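You operate a simulated robot arm through the tools that you are given. There is no shell and no other tool.

The job below is to be done with a simulated robot arm. You get a single attempt, and the scene is never put back.

TASK
Let the iron cool, then put the clamped pipe back in the white cradle.
Fine: park the iron, switch off, watch till the screen shows 55 C or less, then open the yellow clamp.

Only the result counts: the job must be done as asked and must still hold three seconds after the hand-in. Knocking over, shifting, dropping, spilling or breaking anything else fails it.

THE ROBOT
A 6-joint arm with a two-finger gripper, fixed in place. Base frame: the origin is on the floor under the middle of its stand, x ahead of it, y to its left, z up; the work surface is at about z = 868. Units: mm, degrees, N and s.
It reaches about 1572 mm from its shoulder. Its first joint turns from -166.0 to 166.0 degrees. Payload 2.45 kg.
The tool frame sits at the grasp point between the pads (the TCP): z along the fingers, y along the line on which they close. The tips reach 20 mm beyond it. The gripper opens to 140 mm; its body begins 168 mm behind the TCP.
Orientation is that of the tool frame in the base frame, as [roll, pitch, yaw] about the fixed x, y, z axes, in that order (R = Rz(yaw) Ry(pitch) Rx(roll)). With the fingers straight down and closing along the base's y, the tool's x points along the base's -x, its y along +y and its z along -z.

THE INTERFACE
- The arm moves only by the tool move_arm. Its argument "steps" is a list of rows, each an object (a shift or turn left out is 0, a gripper value left out holds the last) with "xyz": the shift along the tool's x, y, z in units of 20 mm (1.0 is 20 mm), a list of three; "delta_rot": the turn, a rotation vector about the tool's x, y, z in units of 6 degrees (1.0 is 6 degrees), a list of three; "grip": the opening, from 0 (shut) to 1 (fully open). In form: [{"xyz": [dx, dy, dz], "delta_rot": [wx, wy, wz], "grip": grip}, ...]. A call has 1 to 20 rows; each row shifts and turns the commanded pose from where the row before left it, along the tool's axes as they then stand. A call with a number of a shift or a turn outside -1 to 1 is refused whole. Rows are played at 5 a second. More than 50 mm and 8.6 degrees between two rows, or a gripper value outside its range, and nothing of the call is played. A pose out of reach is approached as far as the arm can. The call stops where the force on the tool passes 70 N (or 10 N more than at its start, if that is more) or the arm is blocked; 0.2 s more then pass. Each finger travels about 45 mm/s and halts on what it meets, pressing with about 27 N; the grip force reading is that of the motor and also rises with nothing between the fingers. The clock runs only during rows and for 0.2 s after the last one: add rows that do not move to give the fingers time. It gives the time, the measured TCP pose, the force on the tool (base axes), the opening and the grip force at its end, in the units of the frame above (readings bear some noise), with the torque about the TCP (base axes, N m) and any sound that the robot's microphone picked up, and new pictures: "views" is both (left out), scene, wrist or none.
- Cameras (640 x 400 px; columns grow to the right, rows downward): "scene" is fixed at [67.4, 491.5, 1495.7]; the picture's right is [0.11, -0.99, 0.00], its down [-0.44, -0.05, -0.90] and it looks along [0.89, 0.10, -0.44] (base axes); focal length 364 px, centre (320, 200). "wrist" rides on the gripper at [78, 11, -209] in the tool frame; the picture's right is [-0.14, 0.99, 0.00], its down [-0.92, -0.13, -0.37] and it looks along [-0.37, -0.05, 0.93] (tool axes); focal length 280 px, centre (320, 200). There is no depth. A picture from a camera that has moved, and an enlarged one, comes with that camera's place and axes in the base frame and with its lens. The place of the scene camera against the robot may be out by one fixed shift of up to 25 mm in any direction.
- zoom(camera, box): a new picture of the part [left, top, right, bottom] of that camera's present view, enlarged. No time passes.
- close_job(): hands the job in; it is judged then, once.

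Nothing tells you positions but the pictures and the camera data. Unless the task says otherwise, let go and move clear before handing in.

The tools are called after ">>>" as a command line: name --argument value ..., lists and objects as JSON in quotes. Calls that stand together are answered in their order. move_arm: Moves the arm, as the interface text tells. Its arguments: {"type":"object","properties":{"steps":{"type":"array","items":{"type":"object","properties":{"xyz":{"type":"array","items":{"type":"number"}},"delta_rot":{"type":"array","items":{"type":"number"}},"grip":{"type":"number"}}}},"views":{"type":"string","enum":["both","scene","wrist","none"]}},"required":["steps"]} The other tools are called the same way: zoom (camera, box) takes an enlarged picture of a part of a camera's view; close_job () hands the job in.

At the start:

```text
time_s: 0.0
tool_pos: [646.5, 472.4, 1255.4]
orientation: [180.0, 0.0, -179.9]
contact_force: [0.9, 0.1, 0.0]
wrist_torque: [0.01, -0.03, -0.02]
width: 139.8
grasp_force: 0.1
```

scene: 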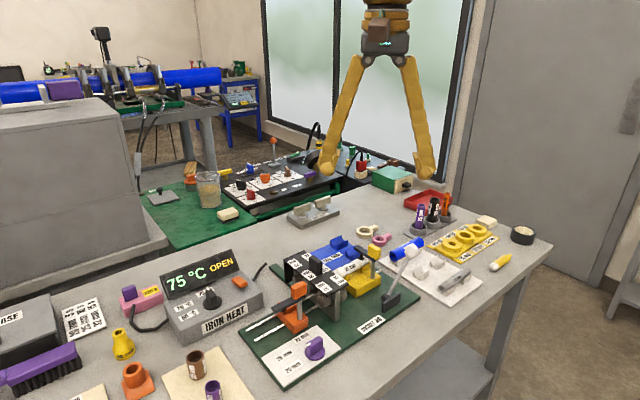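
wrist: 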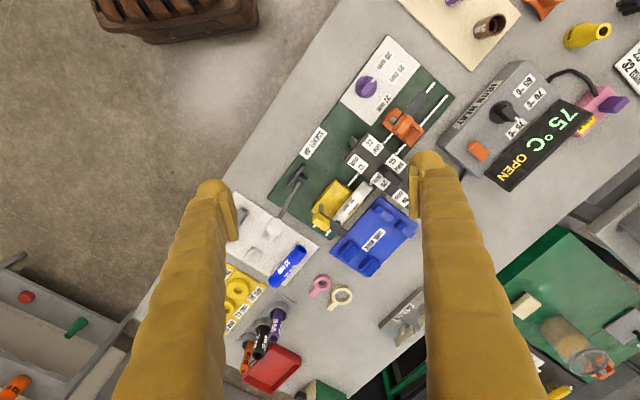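

I see a bench with a soldering/heating station whose screen shows "75 °C OPEN", a green fixture board with a yellow clamp and an orange slider, and a white cradle plate. I'll zoom in on these before moving anything.

>>> zoom --camera "scene" --box '[140, 230, 300, 340]'

>>> zoom --camera "scene" --box '[240, 220, 420, 390]'

>>> zoom --camera "scene" --box '[360, 180, 540, 320]'

>>> zoom --camera "wrist" --box '[220, 30, 460, 290]'

>>> zoom --camera "wrist" --box '[420, 40, 640, 200]'

```text
3.64 times, centred on (220, 285) of scene
camera zoom: at [67.4, 491.5, 1495.7], right [0.11, -0.99, 0.0], down [-0.44, -0.05, -0.9], along [0.89, 0.1, -0.44], focal length 1322 px, centre (684, -109)
```

zoom: 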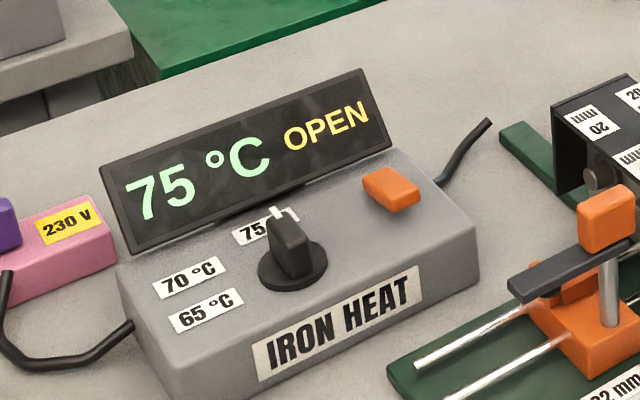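

```text
2.35 times, centred on (330, 305) of scene
camera zoom: at [67.4, 491.5, 1495.7], right [0.11, -0.99, 0.0], down [-0.44, -0.05, -0.9], along [0.89, 0.1, -0.44], focal length 856 px, centre (296, -47)
```

zoom: 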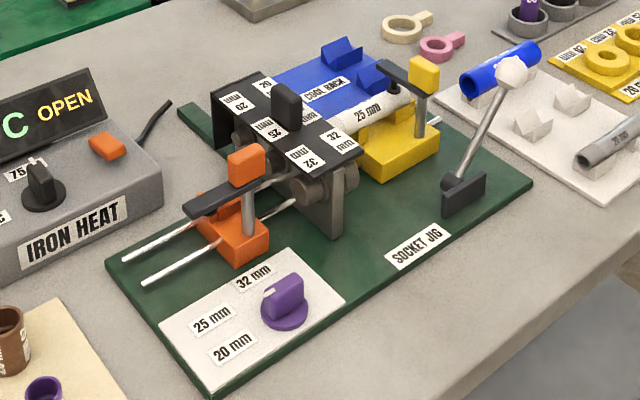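

```text
2.86 times, centred on (450, 250) of scene
camera zoom: at [67.4, 491.5, 1495.7], right [0.11, -0.99, 0.0], down [-0.44, -0.05, -0.9], along [0.89, 0.1, -0.44], focal length 1039 px, centre (-51, 57)
```

zoom: 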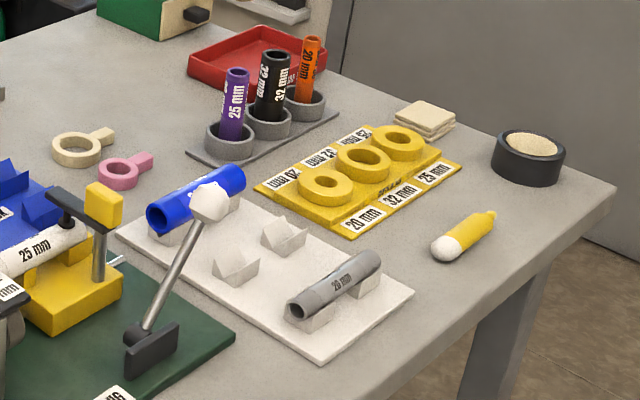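

```text
1.54 times, centred on (340, 160) of wrist
camera zoom: at [568.9, 482.7, 1465.3], right [0.14, 0.99, 0.0], down [0.92, -0.13, 0.37], along [0.37, -0.05, -0.93], focal length 431 px, centre (289, 262)
```

zoom: 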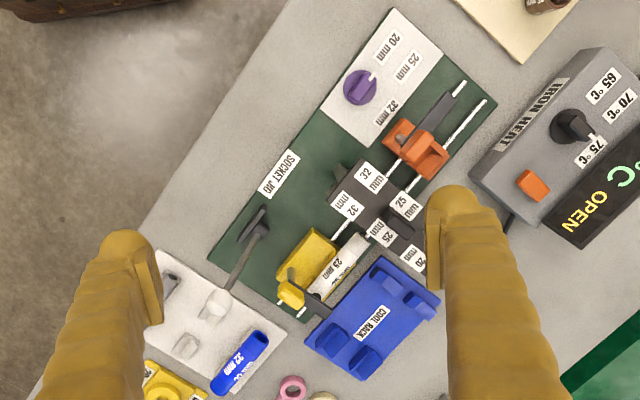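

```text
2.50 times, centred on (530, 120) of wrist
camera zoom: at [568.9, 482.7, 1465.3], right [0.14, 0.99, 0.0], down [0.92, -0.13, 0.37], along [0.37, -0.05, -0.93], focal length 701 px, centre (-205, 400)
```

zoom: 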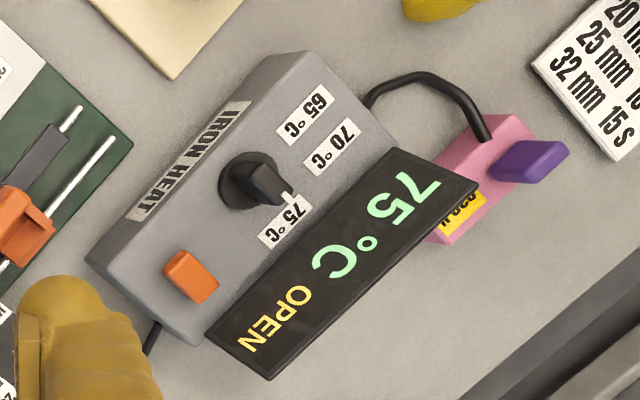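

The zoomed pictures hold real detail. I'll look closer at the iron, clamps, lever, cradle, switches and the notice cards to work out how the station operates.

>>> zoom --camera "scene" --box '[270, 230, 350, 340]'

>>> zoom --camera "scene" --box '[330, 230, 410, 310]'

>>> zoom --camera "scene" --box '[0, 280, 160, 400]'

>>> zoom --camera "wrist" --box '[320, 90, 450, 240]'

>>> zoom --camera "wrist" --box '[230, 160, 350, 260]'

>>> zoom --camera "scene" --box '[120, 140, 350, 230]'

```text
3.64 times, centred on (310, 285) of scene
camera zoom: at [67.4, 491.5, 1495.7], right [0.11, -0.99, 0.0], down [-0.44, -0.05, -0.9], along [0.89, 0.1, -0.44], focal length 1322 px, centre (356, -109)
```

zoom: 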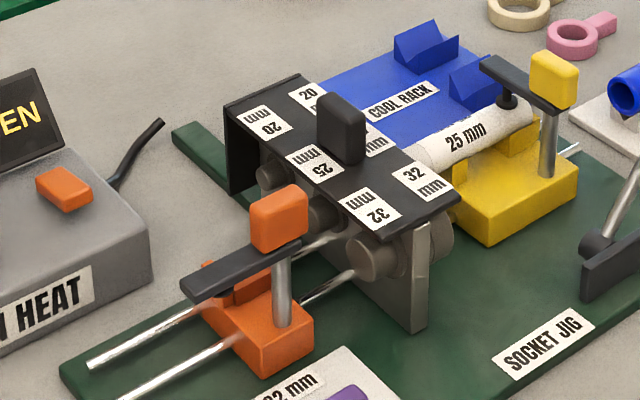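

```text
5.00 times, centred on (370, 270) of scene
camera zoom: at [67.4, 491.5, 1495.7], right [0.11, -0.99, 0.0], down [-0.44, -0.05, -0.9], along [0.89, 0.1, -0.44], focal length 1818 px, centre (70, -150)
```

zoom: 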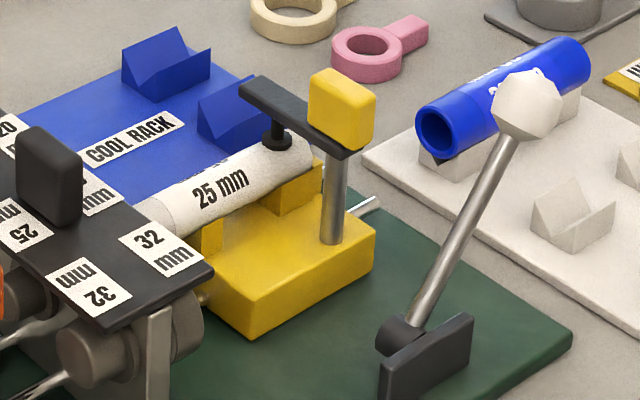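

```text
3.33 times, centred on (80, 340) of scene
camera zoom: at [67.4, 491.5, 1495.7], right [0.11, -0.99, 0.0], down [-0.44, -0.05, -0.9], along [0.89, 0.1, -0.44], focal length 1212 px, centre (1120, -267)
```

zoom: 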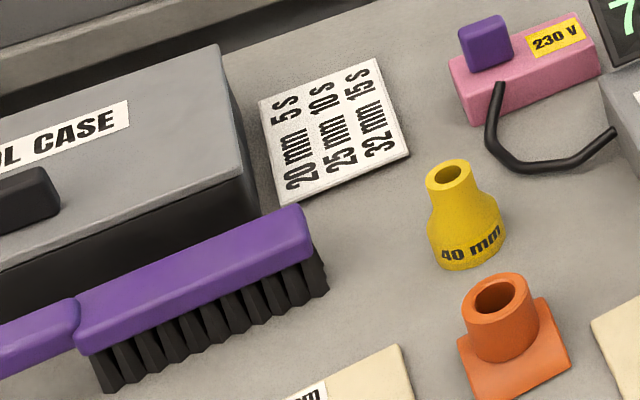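

```text
2.67 times, centred on (385, 165) of wrist
camera zoom: at [568.9, 482.7, 1465.3], right [0.14, 0.99, 0.0], down [0.92, -0.13, 0.37], along [0.37, -0.05, -0.93], focal length 748 px, centre (147, 293)
```

zoom: 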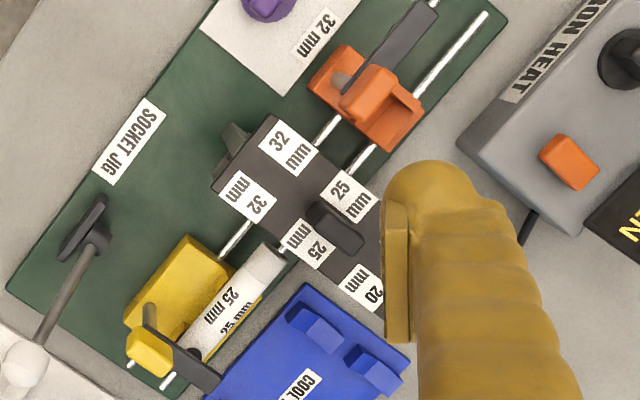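

```text
4.00 times, centred on (290, 210) of wrist
camera zoom: at [568.9, 482.7, 1465.3], right [0.14, 0.99, 0.0], down [0.92, -0.13, 0.37], along [0.37, -0.05, -0.93], focal length 1122 px, centre (440, 160)
```

zoom: 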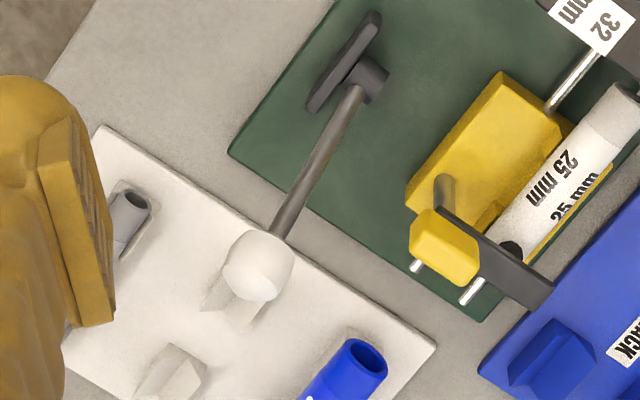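

```text
2.78 times, centred on (235, 185) of scene
camera zoom: at [67.4, 491.5, 1495.7], right [0.11, -0.99, 0.0], down [-0.44, -0.05, -0.9], along [0.89, 0.1, -0.44], focal length 1012 px, centre (556, 242)
```

zoom: 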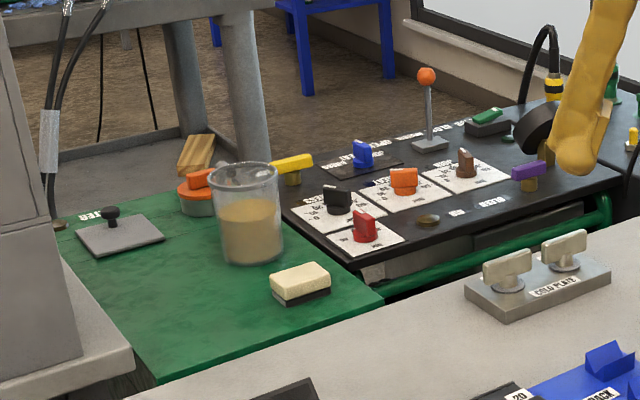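

The "iron" looks like the black bridge with 20/25/32 mm heating bushes on the jig, with a black grip knob and a green cross rail behind it. The yellow clamp holds the white 25 mm pipe, and the middle V pair of the white plate is empty. I'll bring the wrist camera over the jig, staying high, for a better look.

>>> move_arm --steps '[{"xyz": [-0.6, 0.6, 0.9]}, {"xyz": [-0.6, 0.6, 0.9]}, {"xyz": [-0.6, 0.6, 0.9]}, {"xyz": [-0.6, 0.6, 0.9]}, {"xyz": [-0.6, 0.6, 0.9]}, {"delta_rot": [0, 0, -1]}, {"delta_rot": [0, 0, -1]}, {"delta_rot": [0, 0, -1]}, {"delta_rot": [0, 0, -1]}, {"delta_rot": [0, 0, -1]}, {"delta_rot": [0, 0, -1]}, {"delta_rot": [0, 0, -1]}, {}]'

```text
time_s: 2.8
tool_pos: [706.4, 531.3, 1166.5]
orientation: [180.0, -0.1, -137.8]
contact_force: [0.2, -0.7, 0.9]
wrist_torque: [-0.02, -0.02, 0.02]
width: 140.1
grasp_force: 0.0
camera wrist: at [641.8, 487.7, 1375.6], right [-0.56, 0.83, 0.0], down [0.77, 0.52, 0.37], along [0.3, 0.21, -0.93], focal length 280 px, centre (320, 200)
```

scene: 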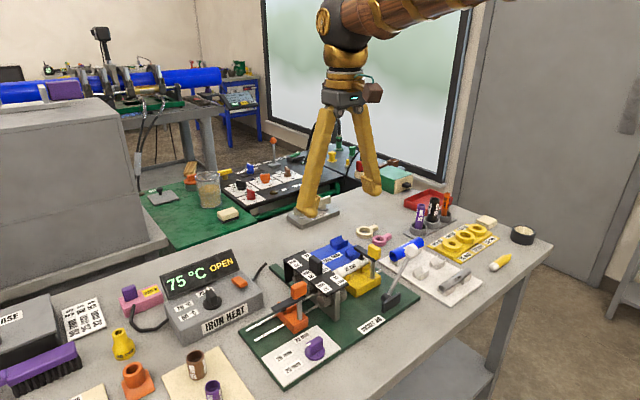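
wrist: 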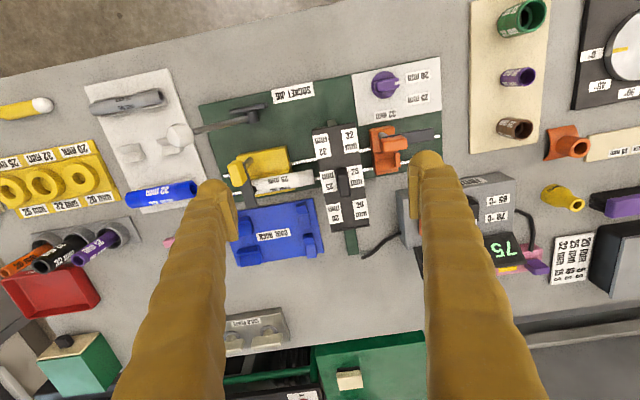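

The jig now lies nearly square in the wrist view. I'll zoom into it for details of the iron slide, the pipe end and the clamp.

>>> zoom --camera "wrist" --box '[280, 80, 440, 270]'

>>> zoom --camera "wrist" --box '[210, 120, 350, 220]'

>>> zoom --camera "wrist" --box '[80, 60, 240, 220]'

>>> zoom --camera "wrist" --box '[440, 150, 600, 290]'

```text
2.11 times, centred on (360, 175) of wrist
camera zoom: at [641.8, 487.7, 1375.6], right [-0.56, 0.83, 0.0], down [0.77, 0.52, 0.37], along [0.3, 0.21, -0.93], focal length 590 px, centre (236, 253)
```

zoom: 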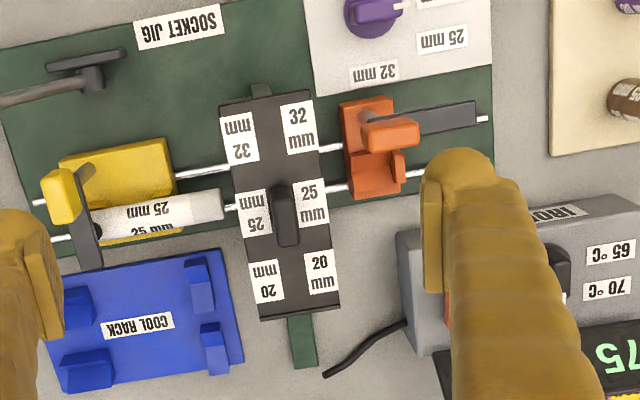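

```text
4.00 times, centred on (280, 170) of wrist
camera zoom: at [641.8, 487.7, 1375.6], right [-0.56, 0.83, 0.0], down [0.77, 0.52, 0.37], along [0.3, 0.21, -0.93], focal length 1122 px, centre (480, 320)
```

zoom: 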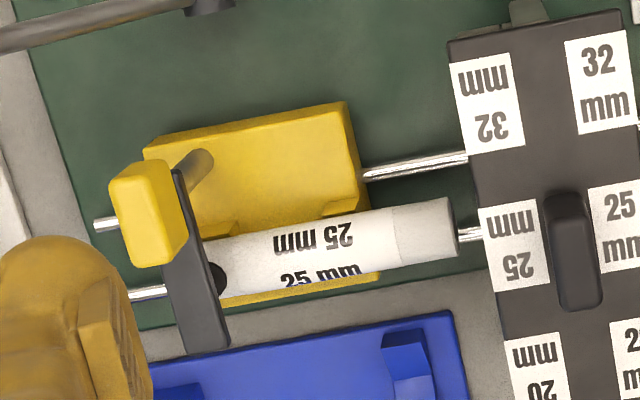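

```text
2.50 times, centred on (160, 140) of wrist
camera zoom: at [641.8, 487.7, 1375.6], right [-0.56, 0.83, 0.0], down [0.77, 0.52, 0.37], along [0.3, 0.21, -0.93], focal length 701 px, centre (720, 350)
```

zoom: 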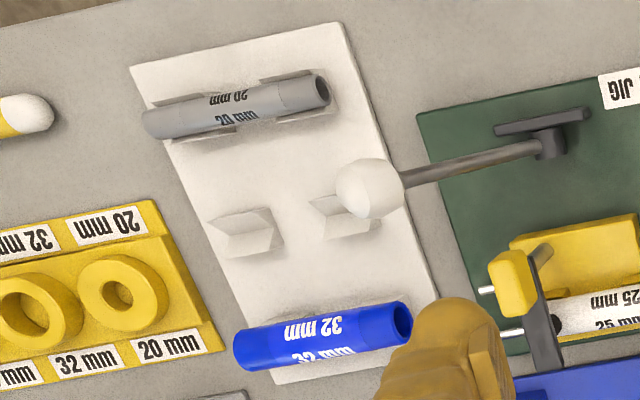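

```text
2.86 times, centred on (520, 220) of wrist
camera zoom: at [641.8, 487.7, 1375.6], right [-0.56, 0.83, 0.0], down [0.77, 0.52, 0.37], along [0.3, 0.21, -0.93], focal length 801 px, centre (-251, 143)
```

zoom: 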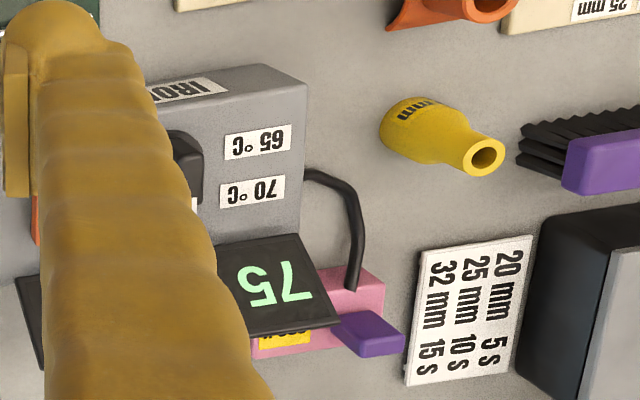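

The pipe end stands clear of the iron's bush by a small gap, and the iron rides on a green cross rail that runs on behind it, so parking looks like sliding it back along that rail. Next I'll move the wrist camera over the heater box to look at the switches.

>>> move_arm --steps '[{"xyz": [-0.5, 0.97, 0]}, {"xyz": [-0.5, 0.97, 0]}, {"xyz": [-0.5, 0.97, 0]}, {"xyz": [-0.5, 0.97, 0]}, {"xyz": [-0.5, 0.97, 0]}, {"xyz": [-0.5, 0.97, 0]}, {"xyz": [-0.5, 0.97, 0]}, {"xyz": [-0.5, 0.97, 0]}, {"xyz": [-0.5, 0.97, 0]}, {"xyz": [-0.5, 0.97, 0]}, {"xyz": [-0.5, 0.97, 0]}, {}]'

>>> zoom --camera "scene" --box '[110, 240, 280, 350]'

>>> zoom --camera "wrist" --box '[220, 100, 440, 260]'

```text
time_s: 5.4
tool_pos: [645.2, 764.1, 1164.8]
orientation: [-179.9, 0.1, -137.8]
contact_force: [-0.8, 0.1, 0.1]
wrist_torque: [0.02, -0.03, -0.03]
width: 140.1
grasp_force: 0.0
camera wrist: at [580.8, 720.5, 1374.8], right [-0.56, 0.83, 0.0], down [0.77, 0.52, 0.37], along [0.3, 0.21, -0.93], focal length 280 px, centre (320, 200)
```

scene: 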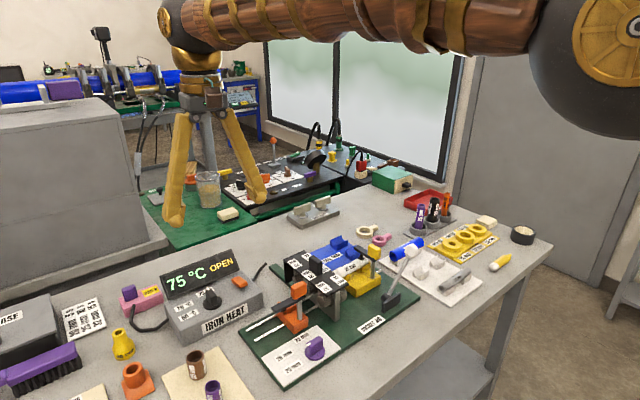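
wrist: 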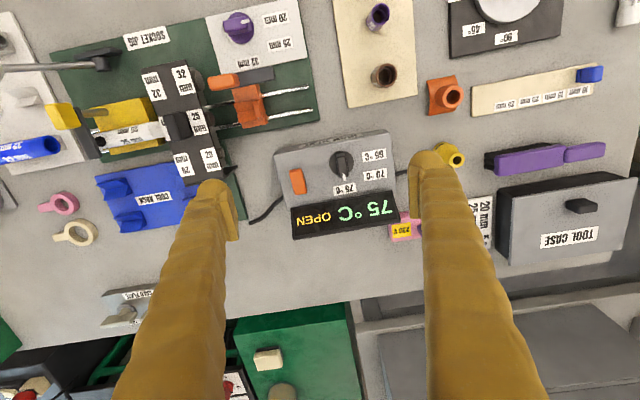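

```text
3.64 times, centred on (195, 295) of scene
camera zoom: at [67.4, 491.5, 1495.7], right [0.11, -0.99, 0.0], down [-0.44, -0.05, -0.9], along [0.89, 0.1, -0.44], focal length 1322 px, centre (774, -146)
```

zoom: 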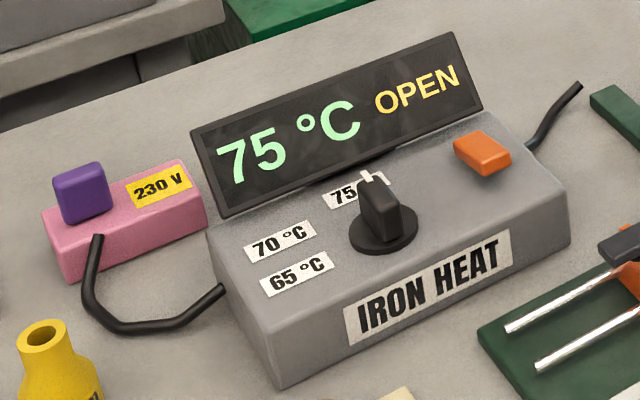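

```text
2.50 times, centred on (330, 180) of wrist
camera zoom: at [580.8, 720.5, 1374.8], right [-0.56, 0.83, 0.0], down [0.77, 0.52, 0.37], along [0.3, 0.21, -0.93], focal length 701 px, centre (295, 250)
```

zoom: 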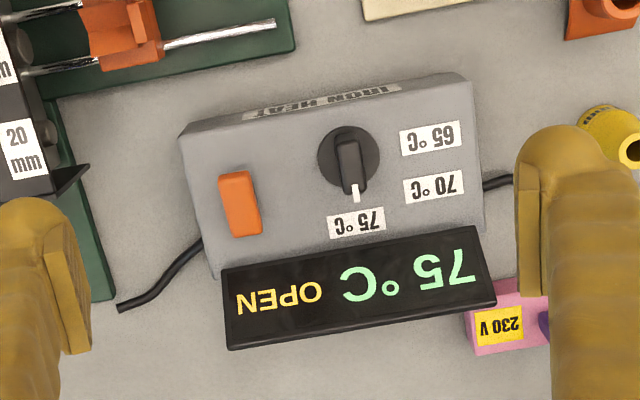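

The orange part on the heater box looks like the power rocker. I'll zoom right in on it and on the purple block to see which way it tilts.

>>> zoom --camera "scene" --box '[225, 268, 255, 294]'

>>> zoom --camera "scene" --box '[115, 275, 175, 325]'

>>> zoom --camera "wrist" --box '[270, 150, 330, 210]'

>>> zoom --camera "wrist" --box '[60, 20, 330, 220]'

```text
15.38 times, centred on (240, 281) of scene
camera zoom: at [67.4, 491.5, 1495.7], right [0.11, -0.99, 0.0], down [-0.44, -0.05, -0.9], along [0.89, 0.1, -0.44], focal length 5595 px, centre (1551, -1046)
```

zoom: 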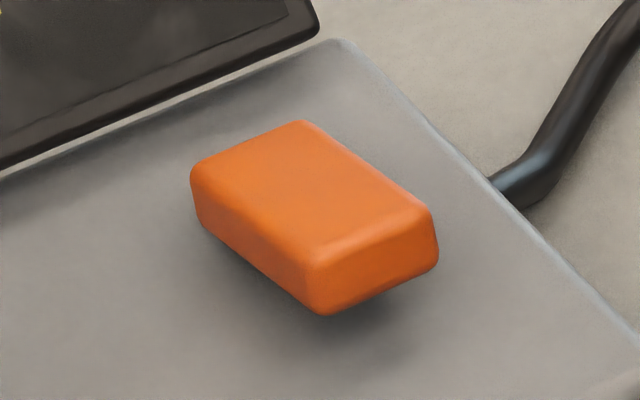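

```text
8.00 times, centred on (145, 300) of scene
camera zoom: at [67.4, 491.5, 1495.7], right [0.11, -0.99, 0.0], down [-0.44, -0.05, -0.9], along [0.89, 0.1, -0.44], focal length 2909 px, centre (1720, -600)
```

zoom: 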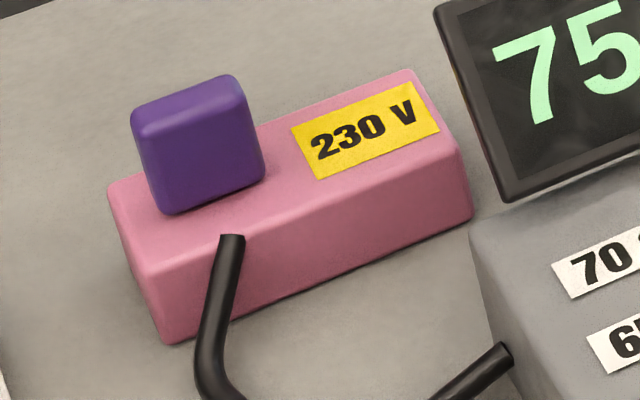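

```text
6.67 times, centred on (300, 180) of wrist
camera zoom: at [580.8, 720.5, 1374.8], right [-0.56, 0.83, 0.0], down [0.77, 0.52, 0.37], along [0.3, 0.21, -0.93], focal length 1869 px, centre (453, 333)
```

zoom: 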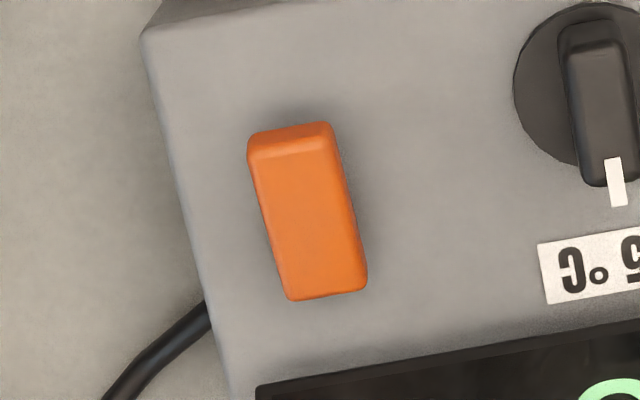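

```text
2.00 times, centred on (195, 120) of wrist
camera zoom: at [580.8, 720.5, 1374.8], right [-0.56, 0.83, 0.0], down [0.77, 0.52, 0.37], along [0.3, 0.21, -0.93], focal length 561 px, centre (570, 360)
```

zoom: 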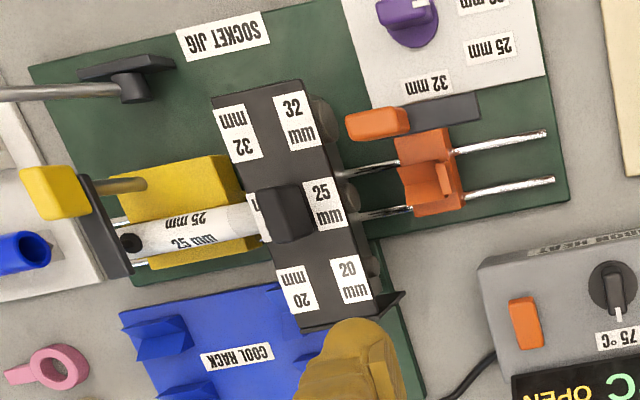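

The rocker's front end (label side) stands proud, so pressing that end should switch it off. First I'll go over the iron's black handle to look at it closely before parking it.

>>> move_arm --steps '[{"xyz": [0.29, -0.93, 0.1]}, {"xyz": [0.29, -0.93, 0.1]}, {"xyz": [0.29, -0.93, 0.1]}, {"xyz": [0.29, -0.93, 0.1]}, {"xyz": [0.29, -0.93, 0.1]}, {"xyz": [0.29, -0.93, 0.1]}, {"xyz": [0.29, -0.93, 0.1]}, {"xyz": [0.29, -0.93, 0.1]}, {"xyz": [0.29, -0.93, 0.1]}, {"xyz": [0.29, -0.93, 0.1]}, {}]'

>>> zoom --camera "wrist" --box '[220, 80, 440, 300]'

>>> zoom --camera "scene" --box '[295, 245, 335, 295]'

```text
time_s: 7.8
tool_pos: [727.8, 585.2, 1146.6]
orientation: [-179.9, 0.0, -138.0]
contact_force: [-0.2, -0.6, -0.4]
wrist_torque: [-0.02, 0.03, 0.01]
width: 140.0
grasp_force: 0.0
camera wrist: at [662.1, 542.3, 1355.6], right [-0.56, 0.83, 0.0], down [0.77, 0.52, 0.37], along [0.31, 0.21, -0.93], focal length 280 px, centre (320, 200)
```

scene: 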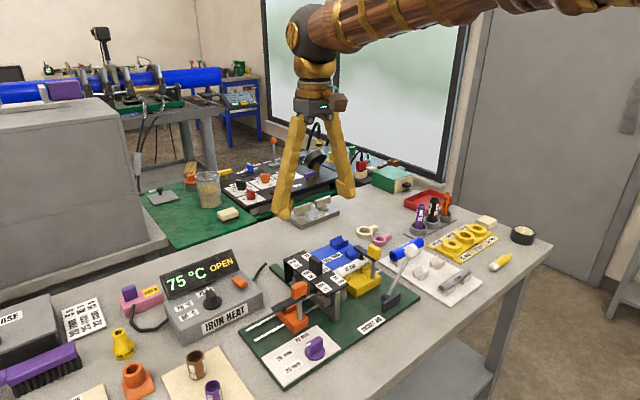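
wrist: 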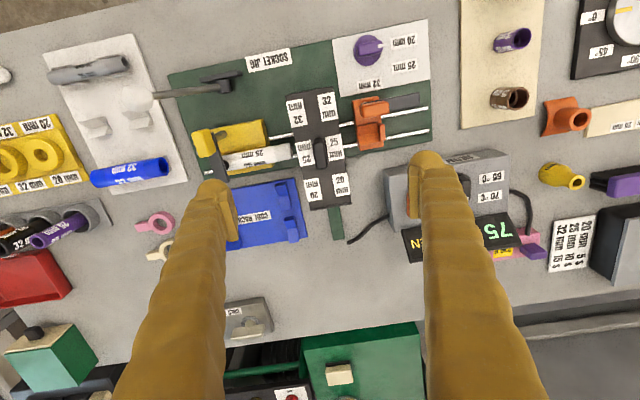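

```text
1.82 times, centred on (330, 190) of wrist
camera zoom: at [662.1, 542.3, 1355.6], right [-0.56, 0.83, 0.0], down [0.77, 0.52, 0.37], along [0.31, 0.21, -0.93], focal length 510 px, centre (302, 218)
```

zoom: 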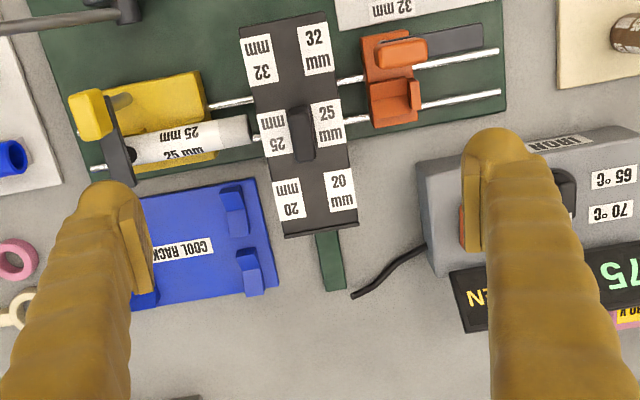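

```text
8.00 times, centred on (315, 270) of scene
camera zoom: at [67.4, 491.5, 1495.7], right [0.11, -0.99, 0.0], down [-0.44, -0.05, -0.9], along [0.89, 0.1, -0.44], focal length 2909 px, centre (360, -360)
```

zoom: 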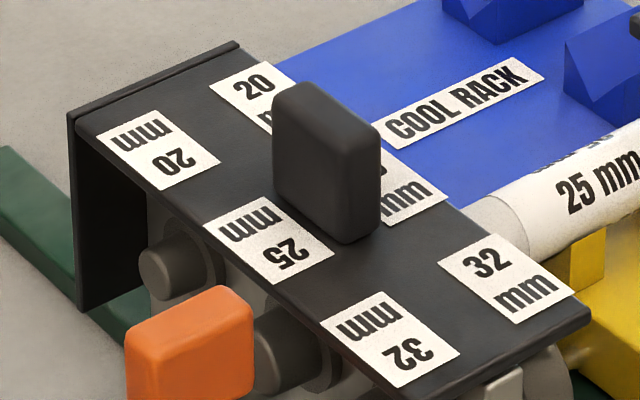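

The handle is a rounded block about 18 mm thick across the jig axis, fine to grip. Before sliding the iron I want to confirm that the pipe end is clear of its bush, so I'll look from the yellow end at a slant.

>>> move_arm --steps '[{"xyz": [0, -0.96, 0]}, {"xyz": [0, -0.96, 0]}, {"xyz": [0, -0.96, 0]}, {"xyz": [0, -0.96, 0]}, {"xyz": [0, -0.96, 0]}, {"xyz": [0, -0.96, 0]}, {"xyz": [0, -0.96, 0]}, {"xyz": [0, -0.96, 0]}, {"xyz": [0, -0.96, 0]}, {"xyz": [0, -0.96, 0]}, {"xyz": [0, -0.96, 0]}, {"xyz": [0, -0.96, 0]}, {"xyz": [0, -0.96, 0]}]' --views "none"

>>> move_arm --steps '[{"delta_rot": [0, 0, -1]}, {"delta_rot": [0, 0, -1]}, {"delta_rot": [0, 0, -1]}, {"delta_rot": [0, 0, -1]}, {"delta_rot": [0, 0, -1]}, {"delta_rot": [0, 0, -1]}, {"delta_rot": [0, 0, -1]}, {"delta_rot": [0, 0, -1]}, {"delta_rot": [0, 0, -1]}, {"delta_rot": [0, 0, -1]}, {"delta_rot": [0, 0, -1]}, {"delta_rot": [0, 0, -1]}, {"delta_rot": [0, 0, -1]}, {"delta_rot": [0, 0, -1]}, {"delta_rot": [0, 0, -1]}, {"delta_rot": [0, -1, 0]}, {"delta_rot": [0, -1, 0]}, {"delta_rot": [0, -1, 0]}, {"delta_rot": [0, -1, 0]}, {}]'

>>> zoom --camera "wrist" --box '[230, 110, 420, 260]'

```text
time_s: 10.6
tool_pos: [893.8, 401.2, 1146.7]
orientation: [180.0, 0.1, -137.9]
contact_force: [-0.5, -0.6, 0.0]
wrist_torque: [0.0, 0.02, -0.01]
width: 140.2
grasp_force: 0.1
```

```text
time_s: 14.8
tool_pos: [894.3, 402.0, 1145.1]
orientation: [180.0, 24.0, -47.9]
contact_force: [-0.8, -0.8, 0.0]
wrist_torque: [0.03, 0.0, -0.01]
width: 140.2
grasp_force: 0.0
camera wrist: at [991.2, 278.3, 1305.4], right [-0.82, -0.57, 0.06], down [-0.37, 0.6, 0.71], along [-0.44, 0.56, -0.7], focal length 280 px, centre (320, 200)
```

scene: 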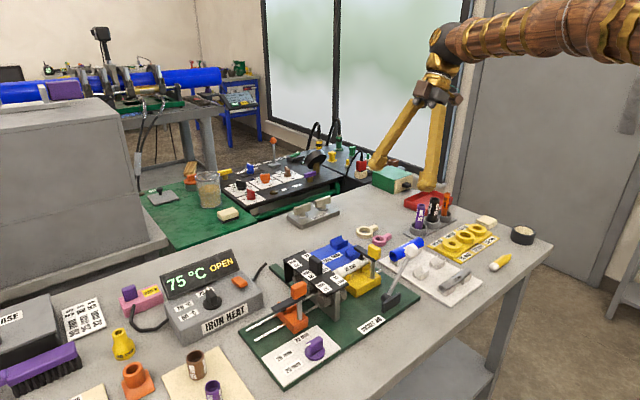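
wrist: 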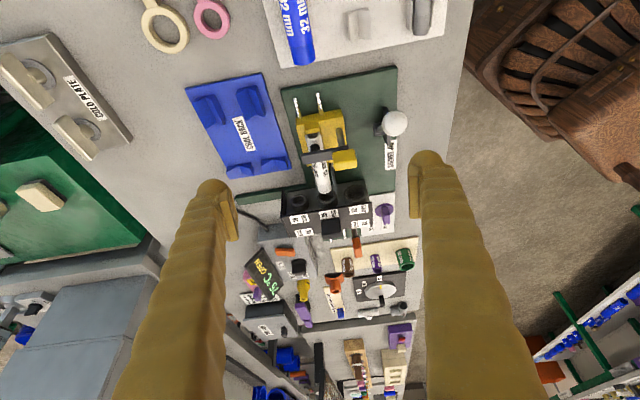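

```text
2.67 times, centred on (325, 185) of wrist
camera zoom: at [991.2, 278.3, 1305.4], right [-0.82, -0.57, 0.06], down [-0.37, 0.6, 0.71], along [-0.44, 0.56, -0.7], focal length 748 px, centre (307, 240)
```

zoom: 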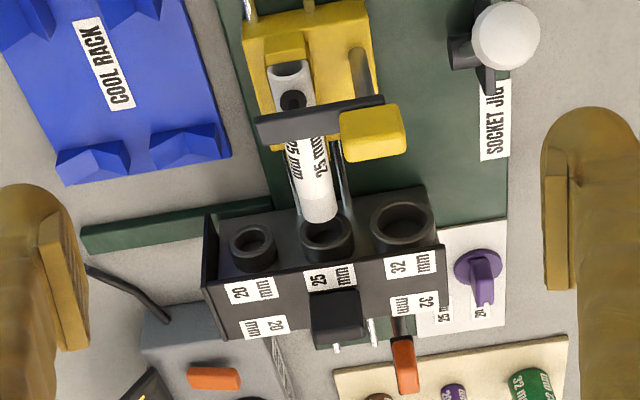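

>>> zoom --camera "wrist" --box '[280, 140, 370, 220]'

>>> zoom --camera "wrist" --box '[290, 90, 370, 180]'

```text
5.00 times, centred on (325, 180) of wrist
camera zoom: at [991.2, 278.3, 1305.4], right [-0.82, -0.57, 0.06], down [-0.37, 0.6, 0.71], along [-0.44, 0.56, -0.7], focal length 1402 px, centre (295, 300)
```

zoom: 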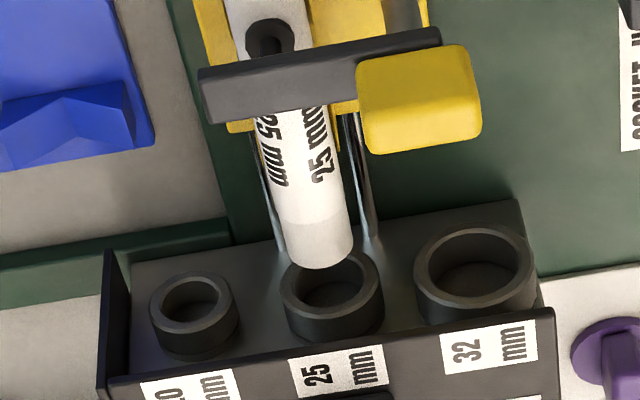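

```text
4.44 times, centred on (330, 135) of wrist
camera zoom: at [991.2, 278.3, 1305.4], right [-0.82, -0.57, 0.06], down [-0.37, 0.6, 0.71], along [-0.44, 0.56, -0.7], focal length 1246 px, centre (276, 489)
```

zoom: 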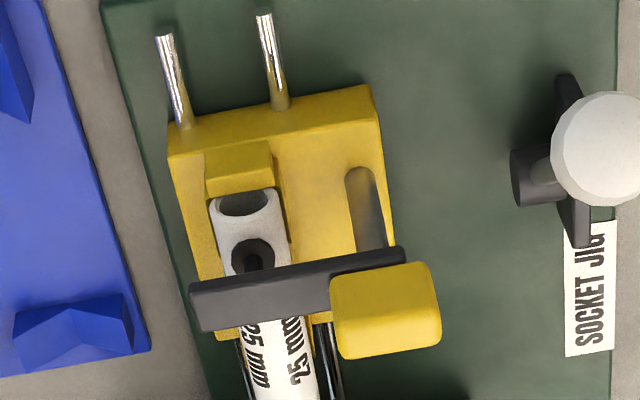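

The pipe end sits in front of the bush and isn't inserted, so the iron is free to slide. I'll level the gripper, turn it square to the jig (axis at about -45°) and come back above the iron handle, a bit lower.

>>> move_arm --steps '[{"delta_rot": [0, 1, 0]}, {"delta_rot": [0, 1, 0]}, {"delta_rot": [0, 1, 0]}, {"delta_rot": [0, 1, 0]}, {"delta_rot": [0, 0, 1]}, {"delta_rot": [0, 0, 1]}, {"delta_rot": [0, 0, 1]}, {"delta_rot": [0, 0, 1]}, {"delta_rot": [0, 0, 1]}, {"delta_rot": [0, 0, 1]}, {"delta_rot": [0, 0, 1]}, {"delta_rot": [0, 0, 1]}, {"delta_rot": [0, 0, 1]}, {"delta_rot": [0, 0, 1]}, {"delta_rot": [0, 0, 1]}, {"delta_rot": [0, 0, 1]}, {"delta_rot": [0, 0, 1]}, {"delta_rot": [0, 0, 1]}, {"delta_rot": [0, 0, 0.5]}]' --views "none"

>>> move_arm --steps '[{"xyz": [0, 1, 0]}, {"xyz": [0, 1, 0]}, {"xyz": [0, 1, 0]}, {"xyz": [0, 1, 0]}, {"xyz": [0, 1, 0]}, {"xyz": [0, 1, 0]}, {"xyz": [0, 1, 0]}, {"xyz": [0, 1, 0]}, {"xyz": [0, 1, 0]}, {"xyz": [-0.5, 1, 0]}, {"xyz": [0, 1, 0.5]}, {"xyz": [0, 1, 1]}, {"xyz": [0, 0.45, 1]}, {}]'

>>> zoom --camera "wrist" --box '[270, 120, 390, 240]'

>>> zoom --camera "wrist" --box '[200, 80, 440, 300]'

```text
time_s: 18.8
tool_pos: [894.0, 402.4, 1146.3]
orientation: [180.0, 0.0, -135.0]
contact_force: [-0.2, 0.2, 1.2]
wrist_torque: [-0.01, 0.01, 0.01]
width: 140.1
grasp_force: 0.1
```

```text
time_s: 21.8
tool_pos: [724.5, 584.8, 1096.5]
orientation: [179.9, 0.0, -134.8]
contact_force: [0.5, -0.8, 0.2]
wrist_torque: [0.0, -0.01, 0.03]
width: 140.1
grasp_force: 0.0
camera wrist: at [662.5, 537.5, 1305.0], right [-0.6, 0.8, 0.0], down [0.74, 0.56, 0.37], along [0.29, 0.22, -0.93], focal length 280 px, centre (320, 200)
```

scene: 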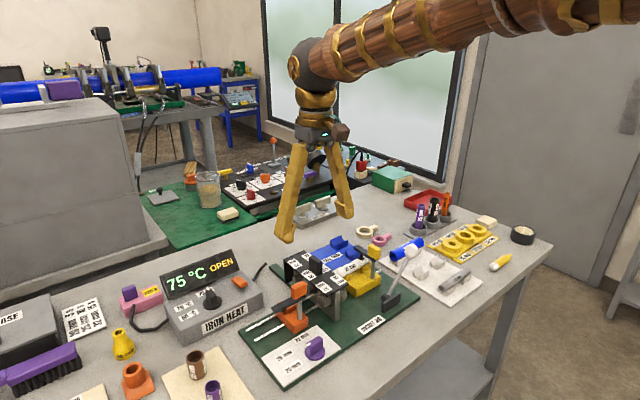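
wrist: 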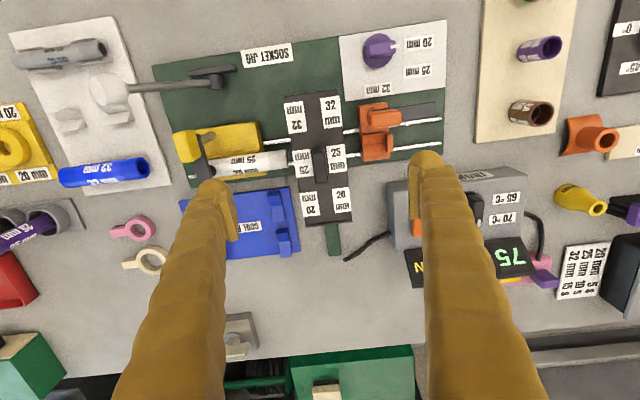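

```text
3.33 times, centred on (330, 180) of wrist
camera zoom: at [662.5, 537.5, 1305.0], right [-0.6, 0.8, 0.0], down [0.74, 0.56, 0.37], along [0.29, 0.22, -0.93], focal length 935 px, centre (287, 267)
```

zoom: 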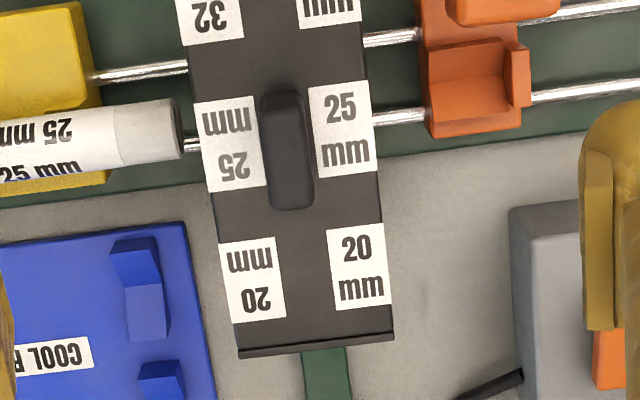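

```text
1.82 times, centred on (320, 190) of wrist
camera zoom: at [662.5, 537.5, 1305.0], right [-0.6, 0.8, 0.0], down [0.74, 0.56, 0.37], along [0.29, 0.22, -0.93], focal length 510 px, centre (320, 218)
```

zoom: 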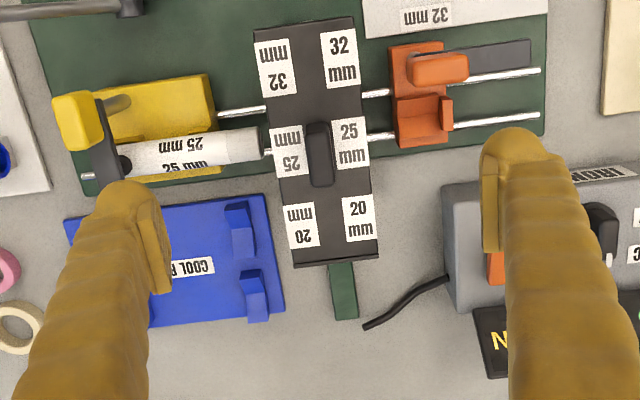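

The iron handle works out at about (729, 587), from z 968 (plate) to about 1002, 14 mm thick along the jig axis. I'll narrow the gripper to about 50 mm, centre on it, come down to just above it and check the alignment.

>>> move_arm --steps '[{"xyz": [-0.24, -0.1, 0], "grip": 0.36}, {"grip": 0.36}, {"grip": 0.36}, {"grip": 0.36}, {"grip": 0.36}, {"grip": 0.36}, {"xyz": [0, 0, 0.7]}, {"xyz": [0, 0, 0.7]}, {"xyz": [0, 0, 0.7]}, {"xyz": [0, 0, 0.7]}, {}]'

>>> zoom --camera "wrist" --box '[240, 120, 400, 260]'

>>> zoom --camera "scene" --box '[260, 200, 380, 310]'

```text
time_s: 24.2
tool_pos: [730.0, 586.6, 1040.3]
orientation: [-180.0, 0.0, -134.8]
contact_force: [0.1, 0.1, 0.2]
wrist_torque: [-0.04, -0.01, 0.01]
width: 50.3
grasp_force: 0.0
camera wrist: at [667.7, 539.2, 1249.0], right [-0.6, 0.8, 0.0], down [0.74, 0.56, 0.37], along [0.29, 0.22, -0.93], focal length 280 px, centre (320, 200)
```

scene: 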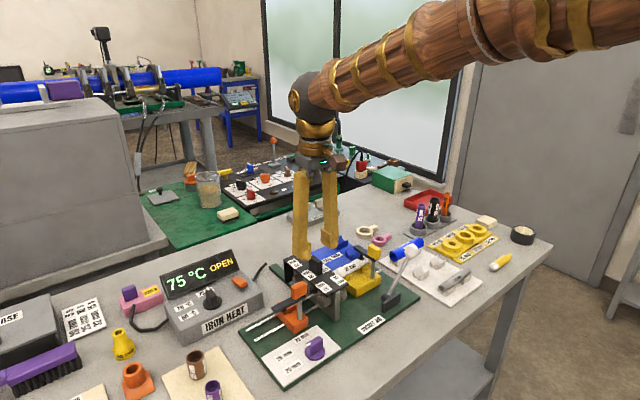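
wrist: 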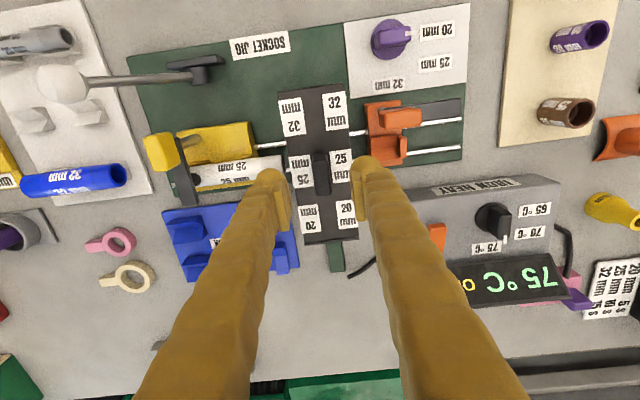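

```text
2.86 times, centred on (320, 190) of wrist
camera zoom: at [667.7, 539.2, 1249.0], right [-0.6, 0.8, 0.0], down [0.74, 0.56, 0.37], along [0.29, 0.22, -0.93], focal length 801 px, centre (320, 229)
```

zoom: 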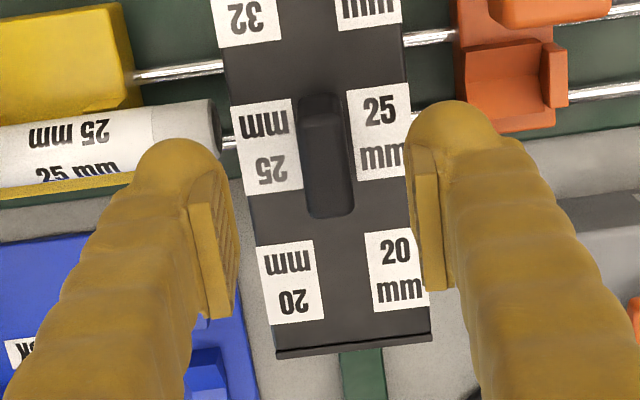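

```text
3.64 times, centred on (320, 255) of scene
camera zoom: at [67.4, 491.5, 1495.7], right [0.11, -0.99, 0.0], down [-0.44, -0.05, -0.9], along [0.89, 0.1, -0.44], focal length 1322 px, centre (320, 0)
```

zoom: 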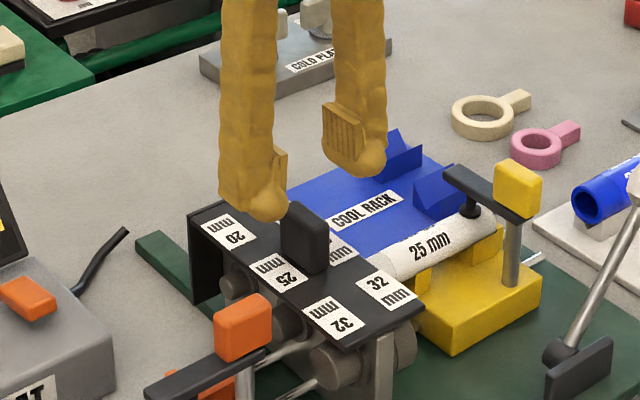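

The fingers straddle the handle evenly. I'll come down so the tips sit about 7 mm above the plate and close on the handle.

>>> move_arm --steps '[{"xyz": [0, 0, 0.75]}, {"xyz": [0, 0, 0.75]}, {"xyz": [0, 0, 0.75]}, {}, {"grip": 0.0}, {"grip": 0.0}, {"grip": 0.0}, {"grip": 0.0}, {"grip": 0.0}]'

>>> zoom --camera "scene" --box '[260, 200, 380, 310]'

```text
time_s: 26.2
tool_pos: [728.7, 586.4, 994.6]
orientation: [180.0, 0.0, -135.0]
contact_force: [-22.1, 20.5, -2.2]
wrist_torque: [0.2, 0.23, -0.04]
width: 14.7
grasp_force: 41.5
camera wrist: at [666.0, 539.7, 1204.0], right [-0.6, 0.8, 0.0], down [0.74, 0.56, 0.37], along [0.29, 0.22, -0.93], focal length 280 px, centre (320, 200)
```

scene: 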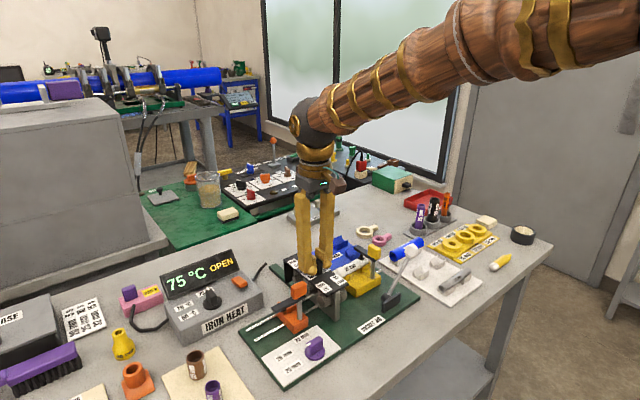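
wrist: 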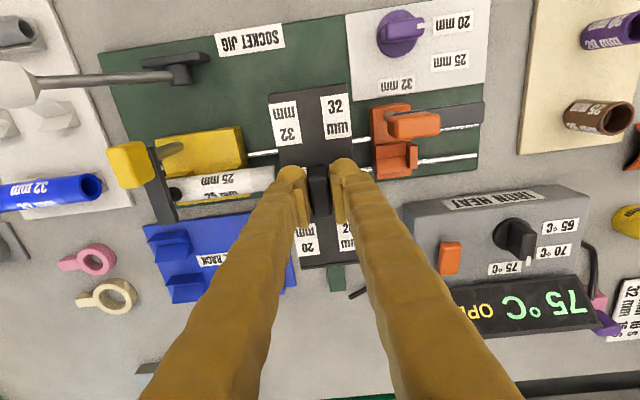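

```text
3.64 times, centred on (320, 255) of scene
camera zoom: at [67.4, 491.5, 1495.7], right [0.11, -0.99, 0.0], down [-0.44, -0.05, -0.9], along [0.89, 0.1, -0.44], focal length 1322 px, centre (320, 0)
```

zoom: 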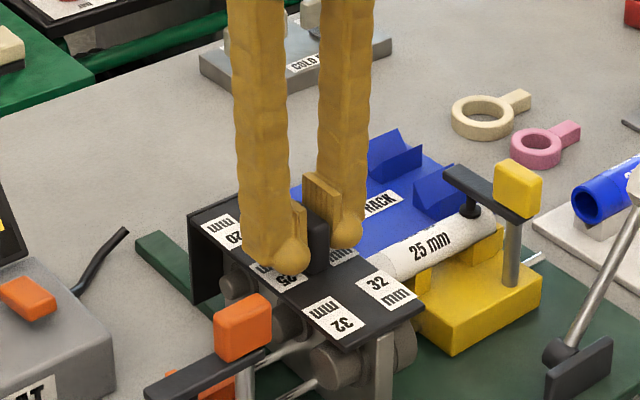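

The handle is gripped (14.7 mm). There's about 30 N of side load from a slight off-centre, so I'll ease it by 1 mm and then start sliding the iron back along the rail.

>>> move_arm --steps '[{"xyz": [0, 0.05, 0], "grip": 0.0}, {"grip": 0.0}, {"grip": 0.0}]' --views "none"

>>> move_arm --steps '[{"xyz": [-0.1, 0, 0]}, {"xyz": [-0.2, 0, 0]}, {"xyz": [-0.2, 0, 0]}, {"xyz": [-0.25, 0, 0]}, {}]'

>>> zoom --camera "scene" --box '[260, 200, 380, 310]'

```text
time_s: 27.0
tool_pos: [727.8, 586.6, 994.4]
orientation: [180.0, 0.0, -135.0]
contact_force: [-21.5, 20.0, -4.0]
wrist_torque: [0.05, 0.31, -0.07]
width: 15.3
grasp_force: 41.2
```

```text
time_s: 28.2
tool_pos: [738.3, 597.8, 995.0]
orientation: [179.9, 0.1, -135.0]
contact_force: [-20.7, 18.0, -3.4]
wrist_torque: [0.06, 0.3, -0.08]
width: 14.8
grasp_force: 41.2
camera wrist: at [676.8, 550.8, 1204.0], right [-0.6, 0.8, 0.0], down [0.74, 0.56, 0.37], along [0.29, 0.22, -0.93], focal length 280 px, centre (320, 200)
```

scene: 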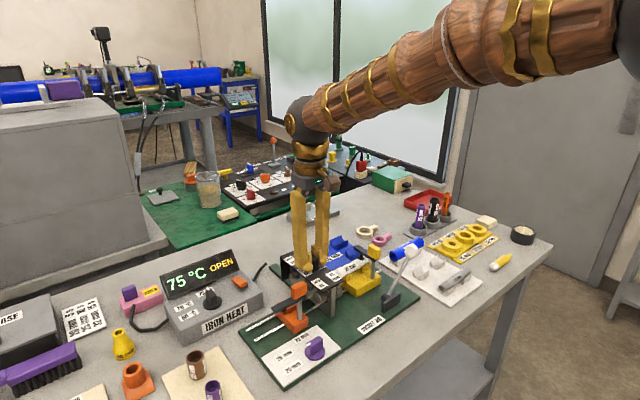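
wrist: 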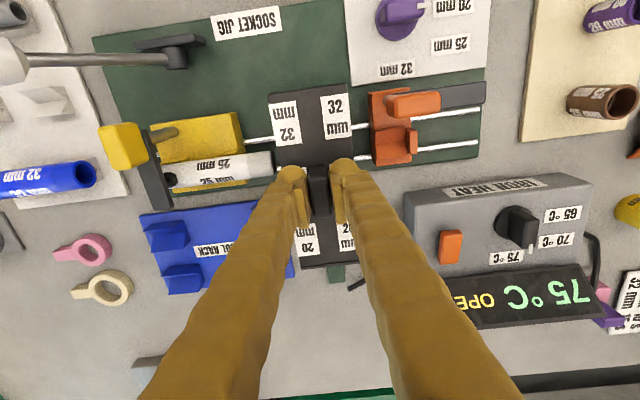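

```text
3.64 times, centred on (320, 255) of scene
camera zoom: at [67.4, 491.5, 1495.7], right [0.11, -0.99, 0.0], down [-0.44, -0.05, -0.9], along [0.89, 0.1, -0.44], focal length 1322 px, centre (320, 0)
```

zoom: 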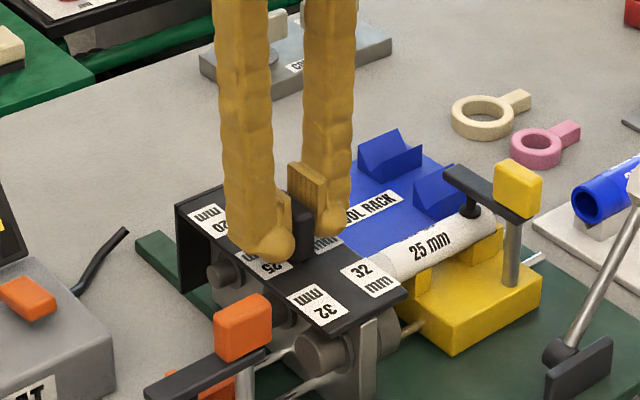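

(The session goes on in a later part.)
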